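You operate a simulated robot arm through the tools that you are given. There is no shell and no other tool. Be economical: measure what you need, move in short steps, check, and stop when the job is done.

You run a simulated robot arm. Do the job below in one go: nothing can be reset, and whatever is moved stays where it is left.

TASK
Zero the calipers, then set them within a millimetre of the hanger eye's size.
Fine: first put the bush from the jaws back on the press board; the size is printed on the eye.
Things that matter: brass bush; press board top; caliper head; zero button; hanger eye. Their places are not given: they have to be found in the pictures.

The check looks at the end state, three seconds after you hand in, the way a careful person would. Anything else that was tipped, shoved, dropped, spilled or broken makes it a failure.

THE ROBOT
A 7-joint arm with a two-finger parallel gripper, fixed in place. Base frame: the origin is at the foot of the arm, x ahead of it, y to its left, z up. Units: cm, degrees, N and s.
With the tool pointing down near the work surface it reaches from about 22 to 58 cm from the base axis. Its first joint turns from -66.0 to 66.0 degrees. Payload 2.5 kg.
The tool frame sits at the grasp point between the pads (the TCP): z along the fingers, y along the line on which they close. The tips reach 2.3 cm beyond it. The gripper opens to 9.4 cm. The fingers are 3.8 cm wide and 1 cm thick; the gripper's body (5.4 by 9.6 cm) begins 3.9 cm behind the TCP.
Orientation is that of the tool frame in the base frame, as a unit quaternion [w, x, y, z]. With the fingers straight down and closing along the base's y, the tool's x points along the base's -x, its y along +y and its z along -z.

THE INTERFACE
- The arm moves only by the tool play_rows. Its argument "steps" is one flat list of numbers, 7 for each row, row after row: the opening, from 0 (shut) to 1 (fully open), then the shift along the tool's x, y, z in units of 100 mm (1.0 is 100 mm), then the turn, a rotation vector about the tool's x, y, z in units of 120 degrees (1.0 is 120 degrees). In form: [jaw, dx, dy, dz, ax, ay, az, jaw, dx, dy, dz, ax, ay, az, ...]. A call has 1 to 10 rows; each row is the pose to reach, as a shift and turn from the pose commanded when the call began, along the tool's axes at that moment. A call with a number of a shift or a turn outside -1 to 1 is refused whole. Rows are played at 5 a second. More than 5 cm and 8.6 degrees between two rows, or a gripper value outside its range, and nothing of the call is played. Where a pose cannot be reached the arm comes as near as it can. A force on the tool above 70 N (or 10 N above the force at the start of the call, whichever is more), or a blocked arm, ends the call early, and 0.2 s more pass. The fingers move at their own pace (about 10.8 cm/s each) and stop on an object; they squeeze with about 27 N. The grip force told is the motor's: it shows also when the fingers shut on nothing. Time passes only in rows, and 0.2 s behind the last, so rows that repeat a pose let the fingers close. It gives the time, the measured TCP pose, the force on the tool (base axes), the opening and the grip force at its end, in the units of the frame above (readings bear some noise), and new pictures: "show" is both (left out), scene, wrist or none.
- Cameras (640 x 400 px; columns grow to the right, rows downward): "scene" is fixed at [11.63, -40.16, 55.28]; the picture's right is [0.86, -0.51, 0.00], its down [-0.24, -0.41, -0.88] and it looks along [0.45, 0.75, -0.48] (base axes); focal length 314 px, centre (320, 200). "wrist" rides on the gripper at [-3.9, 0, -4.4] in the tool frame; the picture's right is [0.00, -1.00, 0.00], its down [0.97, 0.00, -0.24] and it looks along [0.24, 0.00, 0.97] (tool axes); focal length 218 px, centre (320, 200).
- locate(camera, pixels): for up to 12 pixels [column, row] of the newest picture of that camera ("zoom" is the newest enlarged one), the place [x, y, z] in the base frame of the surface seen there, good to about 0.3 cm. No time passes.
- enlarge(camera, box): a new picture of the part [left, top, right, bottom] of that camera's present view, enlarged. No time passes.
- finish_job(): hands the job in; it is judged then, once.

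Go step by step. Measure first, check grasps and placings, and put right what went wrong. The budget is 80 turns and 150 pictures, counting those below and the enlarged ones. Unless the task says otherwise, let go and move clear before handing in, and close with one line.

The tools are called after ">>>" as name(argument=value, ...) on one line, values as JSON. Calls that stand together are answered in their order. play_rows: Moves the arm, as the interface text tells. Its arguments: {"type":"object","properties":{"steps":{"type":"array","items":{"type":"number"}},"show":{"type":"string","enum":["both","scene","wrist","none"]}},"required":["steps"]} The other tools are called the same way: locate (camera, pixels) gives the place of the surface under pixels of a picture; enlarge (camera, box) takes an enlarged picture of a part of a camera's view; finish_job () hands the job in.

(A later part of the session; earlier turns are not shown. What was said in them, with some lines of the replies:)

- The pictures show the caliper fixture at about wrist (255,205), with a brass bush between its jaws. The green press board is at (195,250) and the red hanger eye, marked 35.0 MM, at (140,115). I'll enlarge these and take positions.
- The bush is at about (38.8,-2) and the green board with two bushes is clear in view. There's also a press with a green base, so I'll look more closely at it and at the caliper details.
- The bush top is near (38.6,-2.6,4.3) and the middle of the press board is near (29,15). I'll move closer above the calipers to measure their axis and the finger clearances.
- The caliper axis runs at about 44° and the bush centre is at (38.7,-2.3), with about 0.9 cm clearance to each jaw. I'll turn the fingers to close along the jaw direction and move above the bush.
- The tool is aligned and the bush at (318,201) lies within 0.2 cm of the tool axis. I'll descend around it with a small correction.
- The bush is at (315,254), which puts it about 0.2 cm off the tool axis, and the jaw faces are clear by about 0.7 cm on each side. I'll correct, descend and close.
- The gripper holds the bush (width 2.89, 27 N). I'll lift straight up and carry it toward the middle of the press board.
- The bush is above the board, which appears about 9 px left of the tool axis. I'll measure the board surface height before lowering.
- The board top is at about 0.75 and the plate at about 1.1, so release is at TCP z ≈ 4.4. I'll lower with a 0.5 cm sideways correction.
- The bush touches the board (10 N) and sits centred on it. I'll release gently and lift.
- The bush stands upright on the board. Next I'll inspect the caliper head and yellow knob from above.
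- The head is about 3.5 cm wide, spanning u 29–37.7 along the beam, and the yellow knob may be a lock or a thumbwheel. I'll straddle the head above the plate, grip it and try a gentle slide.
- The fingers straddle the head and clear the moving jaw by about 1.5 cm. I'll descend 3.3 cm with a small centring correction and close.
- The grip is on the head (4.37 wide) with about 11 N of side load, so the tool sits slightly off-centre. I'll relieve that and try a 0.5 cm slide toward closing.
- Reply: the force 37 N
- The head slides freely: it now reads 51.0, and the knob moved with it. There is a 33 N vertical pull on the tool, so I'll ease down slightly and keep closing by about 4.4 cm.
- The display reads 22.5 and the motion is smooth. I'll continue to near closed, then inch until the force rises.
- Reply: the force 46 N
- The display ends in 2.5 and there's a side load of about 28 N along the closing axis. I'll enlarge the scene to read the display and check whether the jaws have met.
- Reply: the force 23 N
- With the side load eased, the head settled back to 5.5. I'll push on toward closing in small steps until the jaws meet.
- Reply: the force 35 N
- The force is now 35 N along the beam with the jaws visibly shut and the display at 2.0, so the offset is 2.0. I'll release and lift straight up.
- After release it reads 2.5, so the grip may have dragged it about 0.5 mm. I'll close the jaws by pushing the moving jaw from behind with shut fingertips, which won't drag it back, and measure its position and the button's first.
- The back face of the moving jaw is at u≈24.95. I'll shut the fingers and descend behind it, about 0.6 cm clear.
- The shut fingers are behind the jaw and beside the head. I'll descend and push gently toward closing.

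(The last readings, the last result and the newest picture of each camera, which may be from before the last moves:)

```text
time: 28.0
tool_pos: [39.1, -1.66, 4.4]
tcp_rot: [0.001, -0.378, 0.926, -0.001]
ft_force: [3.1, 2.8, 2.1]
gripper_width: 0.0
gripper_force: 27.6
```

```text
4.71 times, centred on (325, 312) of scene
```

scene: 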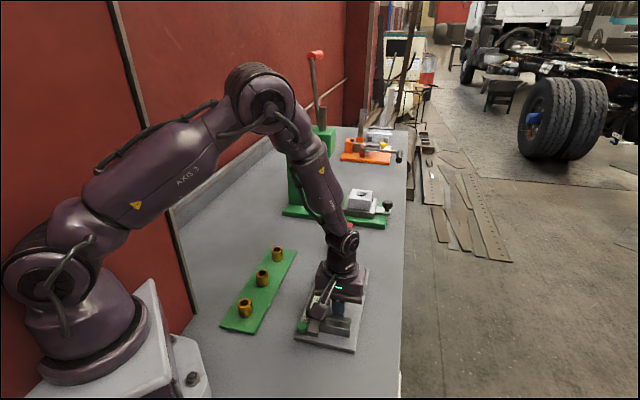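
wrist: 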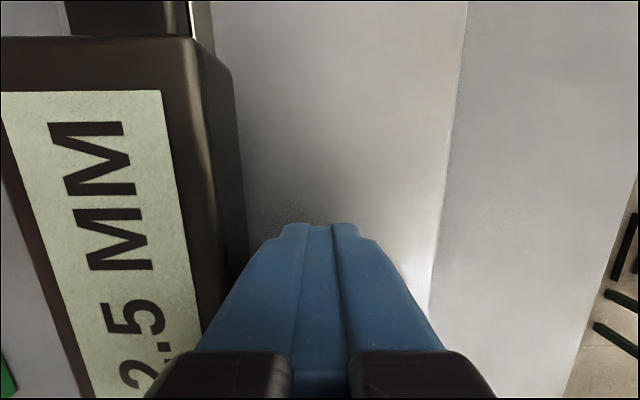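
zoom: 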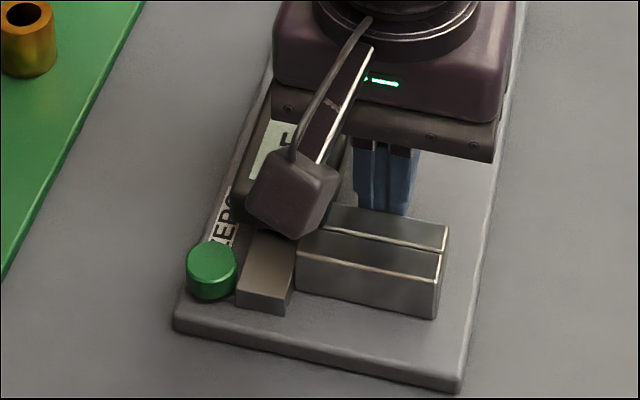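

The fingertips have just made contact (4 N along the beam). I'll push a little further, then back off.

>>> play_rows(steps=[0, 0.01, 0, 0, 0, 0, 0, 0, 0.02, 0, 0, 0, 0, 0, 0, 0.03, 0, 0, 0, 0, 0, 0, 0.03, 0, 0, 0, 0, 0])

>>> play_rows(steps=[0, -0.02, 0, 0, 0, 0, 0, 0, -0.05, 0, 0, 0, 0, 0, 0, -0.05, 0, -0.2, 0, 0, 0, 0, -0.05, 0, -0.5, 0, 0, 0, 0, -0.05, 0, -0.8, 0, 0, 0, 0, -0.05, 0, -0.8, 0, 0, 0])

```text
time: 29.0
tool_pos: [39.14, -1.7, 4.41]
tcp_rot: [0.006, -0.377, 0.926, 0.0]
ft_force: [24.8, 18.2, -11.2]
gripper_width: 0.0
gripper_force: 26.9
```

scene: 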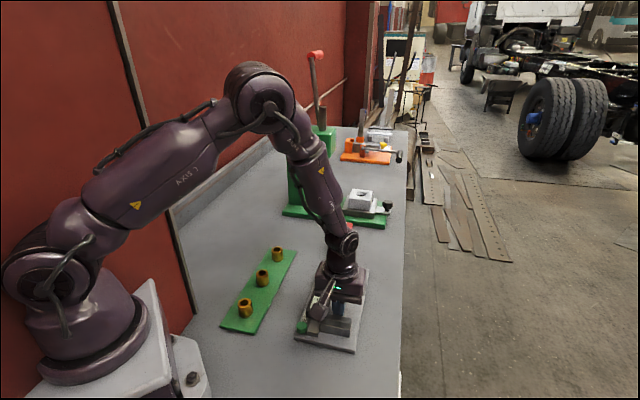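
wrist: 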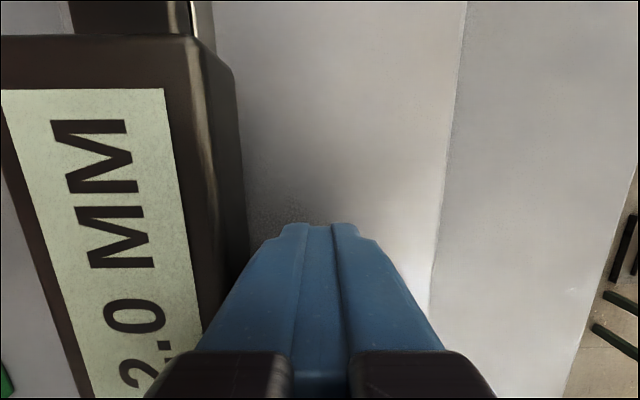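

```text
time: 30.4
tool_pos: [39.15, -1.94, 12.18]
tcp_rot: [-0.002, -0.376, 0.927, 0.0]
ft_force: [0.3, 1.3, 1.7]
gripper_width: 0.0
gripper_force: 26.7
```

scene: 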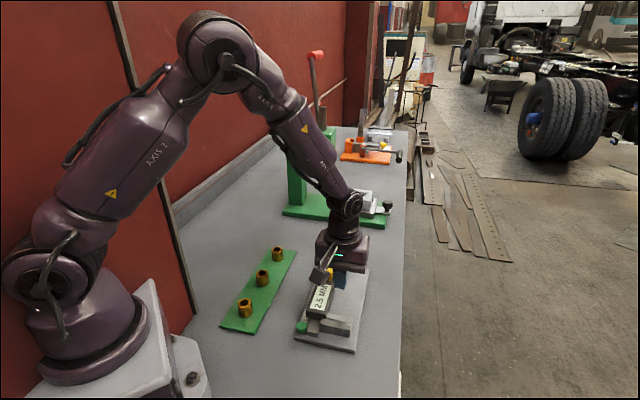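
wrist: 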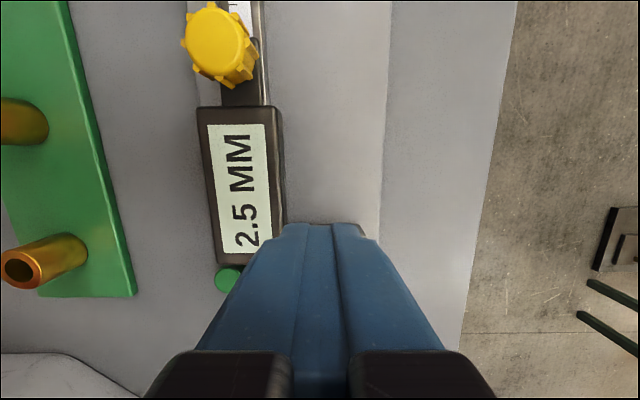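

Pushed closed it shows 2.0 under load and 2.5 at rest, so the jaws are shut and it needs zeroing. I'll move the shut fingertips over the green button at about (30.7,-1.0,2.75).

>>> play_rows(steps=[0, 0.15, 0.18, 0, 0, 0, 0, 0, 0.32, 0.38, 0, 0, 0, 0, 0, 0.48, 0.57, 0, 0, 0, 0, 0, 0.558, 0.669, 0, 0, 0, 0, 0, 0.558, 0.669, 0.3, 0, 0, 0, 0, 0.558, 0.669, 0.55, 0, 0, 0, 0, 0.558, 0.669, 0.55, 0, 0, 0])

>>> enlarge(camera="scene", box=[275, 255, 365, 355])

```text
time: 32.0
tool_pos: [30.38, -0.73, 6.87]
tcp_rot: [0.0, -0.377, 0.926, 0.0]
ft_force: [0.0, -0.6, -0.4]
gripper_width: 0.0
gripper_force: 27.1
```

scene: 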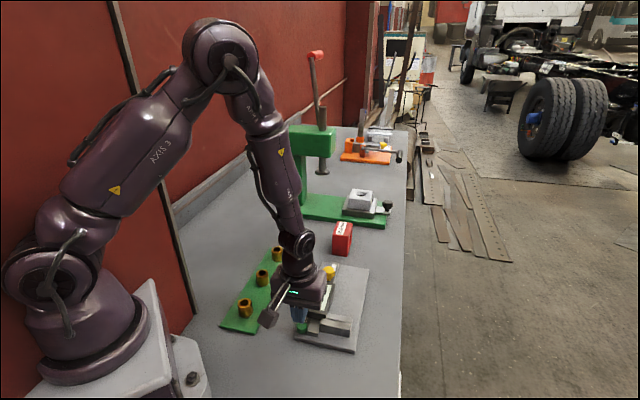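
wrist: 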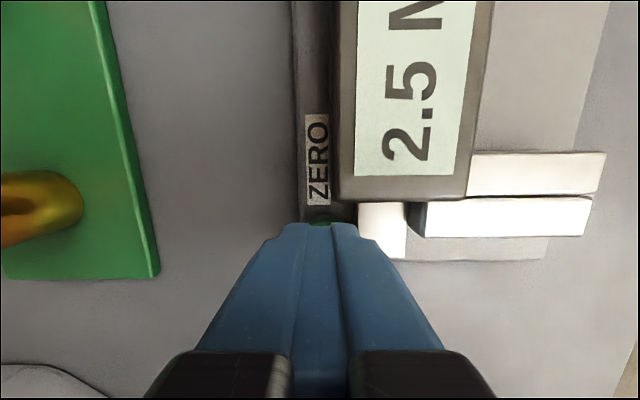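

```text
4.00 times, centred on (320, 305) of scene
```

zoom: 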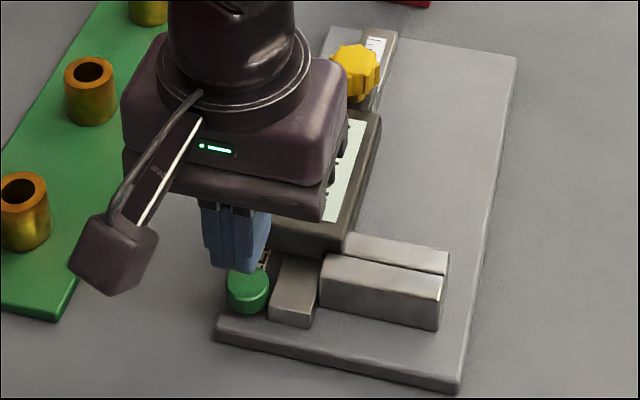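

The fingertips are above the button (its edge shows at (320,220)) and clear of the head. I'll press down slowly.

>>> play_rows(steps=[0, 0, 0, 0.12, 0, 0, 0, 0, 0, 0, 0.15, 0, 0, 0, 0, 0, 0, 0.17, 0, 0, 0, 0, 0, 0, 0.19, 0, 0, 0, 0, 0, 0, 0.19, 0, 0, 0])

```text
time: 33.2
tool_pos: [30.55, -0.59, 4.96]
tcp_rot: [0.0, -0.376, 0.927, 0.001]
ft_force: [0.9, 0.3, 1.2]
gripper_width: 0.0
gripper_force: 26.7
```

scene: 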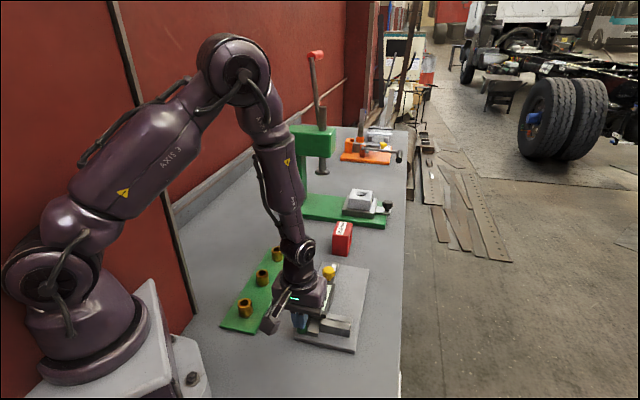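
wrist: 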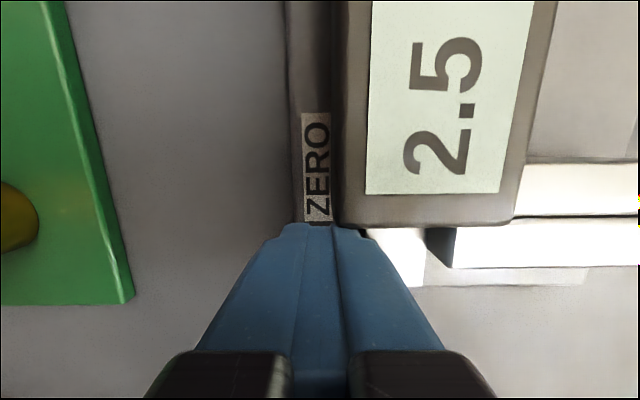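

There's barely any contact yet and it still reads 2.5. I'll press a few millimetres deeper.

>>> play_rows(steps=[0, 0, 0, 0.01, 0, 0, 0, 0, 0, 0, 0.02, 0, 0, 0, 0, 0, 0, 0.03, 0, 0, 0, 0, 0, 0, 0.03, 0, 0, 0], show="wrist")

```text
time: 34.2
tool_pos: [30.6, -0.72, 4.82]
tcp_rot: [-0.001, -0.377, 0.926, -0.001]
ft_force: [-1.7, -0.3, 3.5]
gripper_width: 0.0
gripper_force: 27.1
```

wrist: 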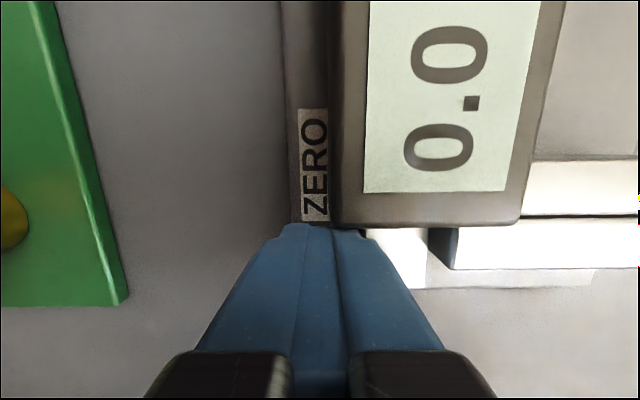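

It reads 0.0, so the calipers are zeroed. I'll lift off and go back above the head with the fingers open.

>>> play_rows(steps=[0, 0, 0, -0.2, 0, 0, 0, 0, 0, 0, -0.5, 0, 0, 0, 0, 0, 0, -0.8, 0, 0, 0, 0.3, -0.2, -0.08, -0.8, 0, 0, 0, 0.63, -0.45, -0.16, -0.8, 0, 0, 0, 0.63, -0.68, -0.243, -0.8, 0, 0, 0, 0.63, -0.68, -0.243, -0.5, 0, 0, 0, 0.63, -0.68, -0.243, -0.5, 0, 0, 0])

```text
time: 36.0
tool_pos: [36.99, 2.48, 9.72]
tcp_rot: [0.0, -0.378, 0.926, 0.001]
ft_force: [-1.1, 0.2, 0.6]
gripper_width: 5.93
gripper_force: 0.2
```

scene: 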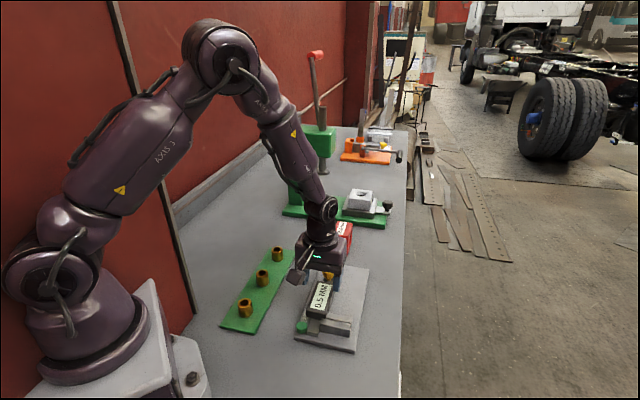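
wrist: 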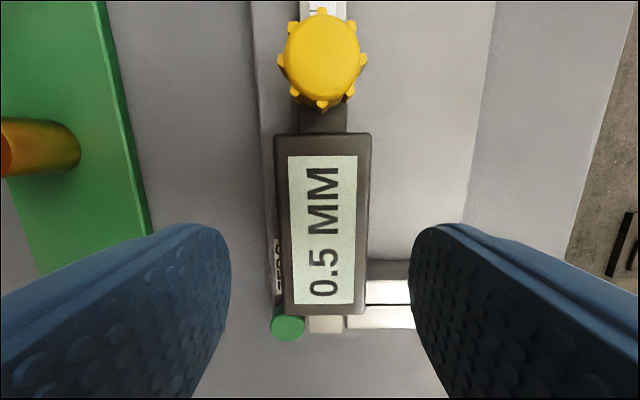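

It now shows 0.5, which is display quantisation or a tiny rebound. The fingers straddle the head with clearance, so I'll descend, grip and begin opening.

>>> play_rows(steps=[0.63, 0, -0.015, 0.2, 0, 0, 0, 0.63, 0, -0.015, 0.47, 0, 0, 0, 0.63, 0, -0.015, 0.47, 0, 0, 0, 0.45, 0, -0.015, 0.47, 0, 0, 0, 0.4, 0, -0.015, 0.47, 0, 0, 0, 0.4, 0, -0.015, 0.47, 0, 0, 0], show="wrist")

```text
time: 37.4
tool_pos: [37.15, 2.41, 5.12]
tcp_rot: [0.0, -0.379, 0.925, 0.001]
ft_force: [4.0, -4.2, -11.3]
gripper_width: 4.37
gripper_force: 45.0
```

wrist: 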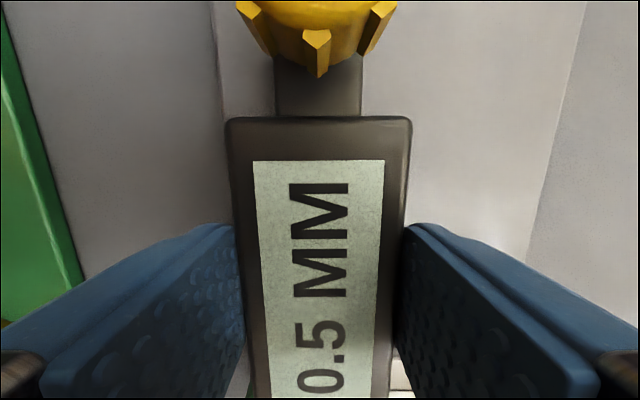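

The grip is good at 0.5. I'll slide it open by about 3.3 cm.

>>> play_rows(steps=[0.4, -0.05, 0, 0.006, 0, 0, 0, 0.4, -0.11, 0, 0.006, 0, 0, 0, 0.4, -0.17, 0.004, 0.006, 0, 0, 0, 0.4, -0.23, 0.006, 0.006, 0, 0, 0, 0.4, -0.29, 0.008, 0.006, 0, 0, 0, 0.4, -0.33, 0.01, 0.006, 0, 0, 0, 0.4, -0.33, 0.01, 0.006, 0, 0, 0, 0.4, -0.33, 0.01, 0.006, 0, 0, 0], show="wrist")

```text
time: 39.2
tool_pos: [39.54, 4.79, 5.26]
tcp_rot: [0.002, -0.379, 0.926, 0.001]
ft_force: [-11.1, 11.6, 36.9]
gripper_width: 4.36
gripper_force: 44.9
```

wrist: 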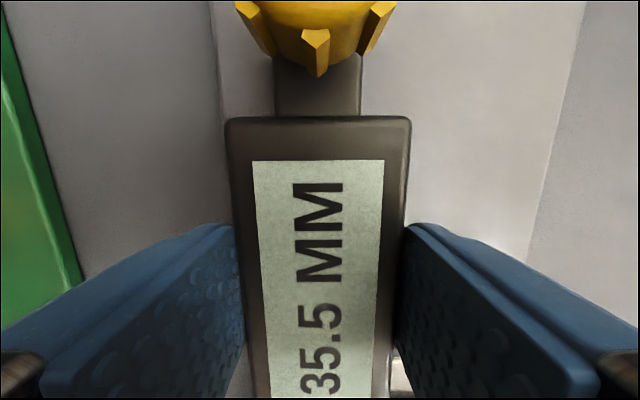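

It reads 35.5, with a 37 N vertical and 16 N side load. I'll relieve the loads before releasing.

>>> play_rows(steps=[0.4, 0, 0.005, -0.006, 0, 0, 0, 0.4, 0.003, 0.008, -0.009, 0, 0, 0, 0.4, 0.003, 0.008, -0.009, 0, 0, 0], show="wrist")

```text
time: 40.0
tool_pos: [39.48, 4.62, 5.03]
tcp_rot: [0.002, -0.378, 0.926, 0.0]
ft_force: [-7.4, 8.0, 33.2]
gripper_width: 4.33
gripper_force: 45.2
```

wrist: 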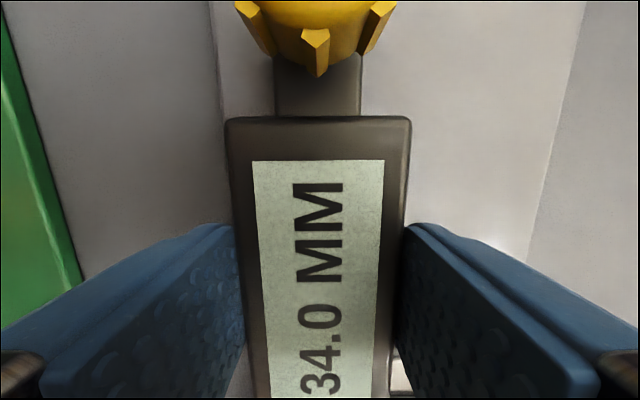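

It's now 34.0 with a load remaining. I'll ease up more and add about 1 mm of opening.

>>> play_rows(steps=[0.4, 0, 0.004, -0.008, 0, 0, 0, 0.4, -0.006, 0.006, -0.012, 0, 0, 0, 0.4, -0.01, 0.006, -0.012, 0, 0, 0, 0.4, -0.01, 0.006, -0.012, 0, 0, 0], show="wrist")

```text
time: 41.0
tool_pos: [39.48, 4.7, 5.15]
tcp_rot: [-0.001, -0.377, 0.926, 0.0]
ft_force: [-0.7, 1.0, 8.5]
gripper_width: 4.35
gripper_force: 44.3
```

wrist: 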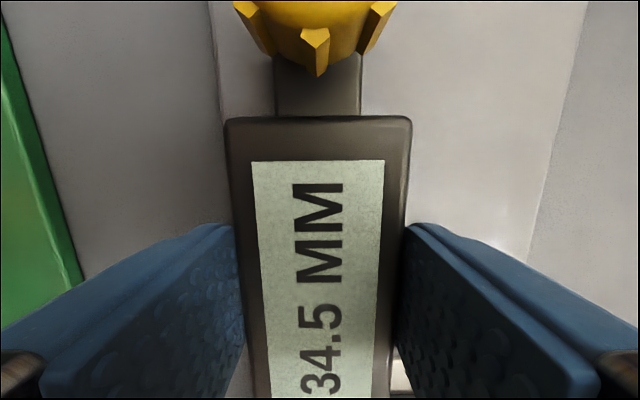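

It reads 34.5 with loads nearly gone. I'll nudge another 0.5 mm.

>>> play_rows(steps=[0.4, -0.003, 0, -0.003, 0, 0, 0, 0.4, -0.006, 0, -0.003, 0, 0, 0, 0.4, -0.006, 0, -0.003, 0, 0, 0, 0.4, -0.006, 0, -0.003, 0, 0, 0], show="wrist")

```text
time: 42.0
tool_pos: [39.63, 4.78, 5.15]
tcp_rot: [-0.001, -0.376, 0.927, 0.0]
ft_force: [-2.4, 0.3, 7.9]
gripper_width: 4.34
gripper_force: 45.4
```

wrist: 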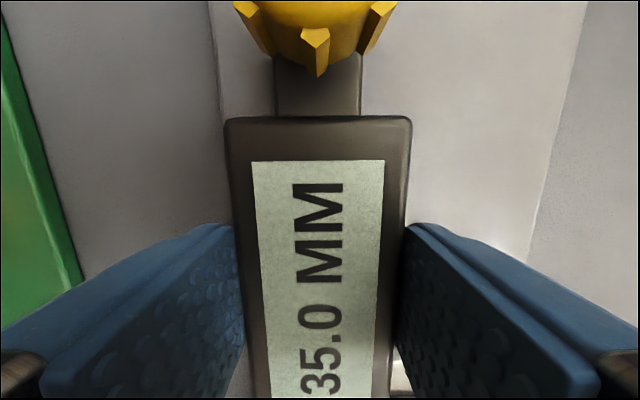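

It reads 35.0 with low load. I'll release and lift straight up.

>>> play_rows(steps=[0.6, 0, 0, 0, 0, 0, 0, 0.63, 0, 0, 0, 0, 0, 0, 0.63, 0, 0, -0.15, 0, 0, 0, 0.63, 0, 0, -0.5, 0, 0, 0, 0.63, 0, 0, -0.95, 0, 0, 0, 0.63, 0, 0, -0.95, 0, 0, 0, 0.63, 0, 0, -0.95, 0, 0, 0])

>>> enlarge(camera="wrist", box=[220, 80, 430, 330])

>>> enlarge(camera="scene", box=[210, 210, 400, 360])

```text
time: 43.6
tool_pos: [39.85, 5.18, 14.8]
tcp_rot: [0.001, -0.377, 0.926, 0.0]
ft_force: [-0.2, 0.0, 0.4]
gripper_width: 5.94
gripper_force: 0.1
```

scene: 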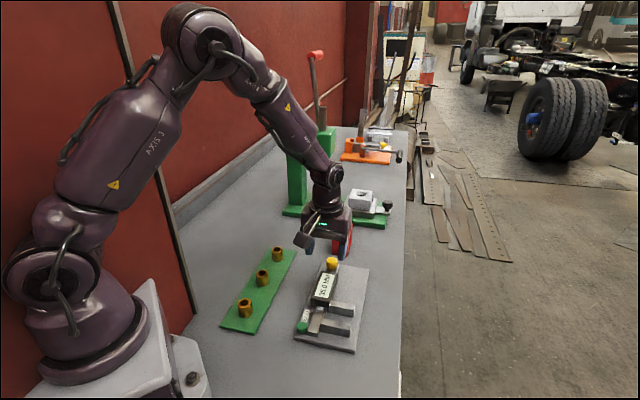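
wrist: 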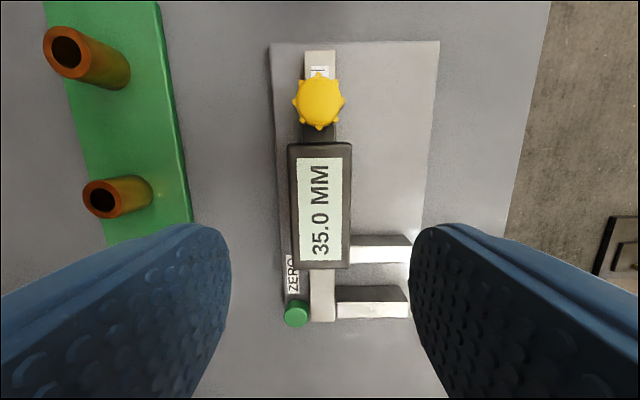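

```text
1.60 times, centred on (325, 205) of wrist
```

zoom: 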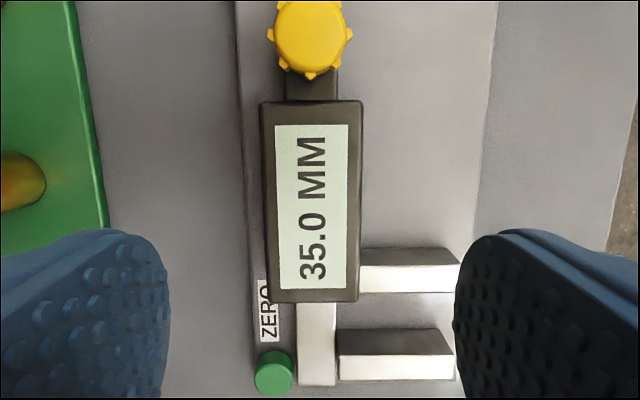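

```text
2.67 times, centred on (305, 285) of scene
```

zoom: 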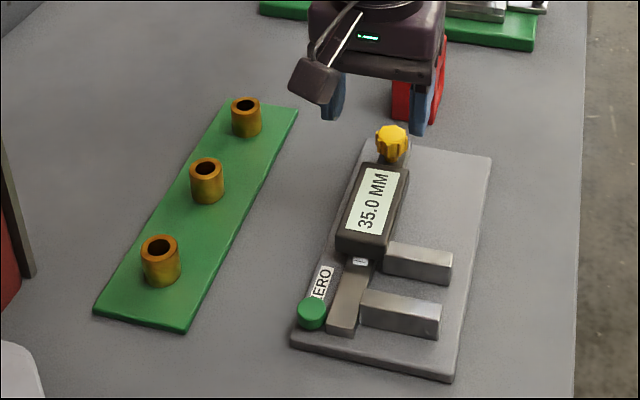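

After release the calipers still read 35.0. The bush stands on the press board, nothing else has moved, and the arm is clear, so I'm handing in.

>>> finish_job()

```text
The job is handed in.
```

The bush is back on the press board, and the calipers were zeroed with the jaws shut and now read 35.0 mm, the size printed on the hanger eye; the zero itself may be up to about 0.5 mm off, because the display showed 0.5 just after zeroing.
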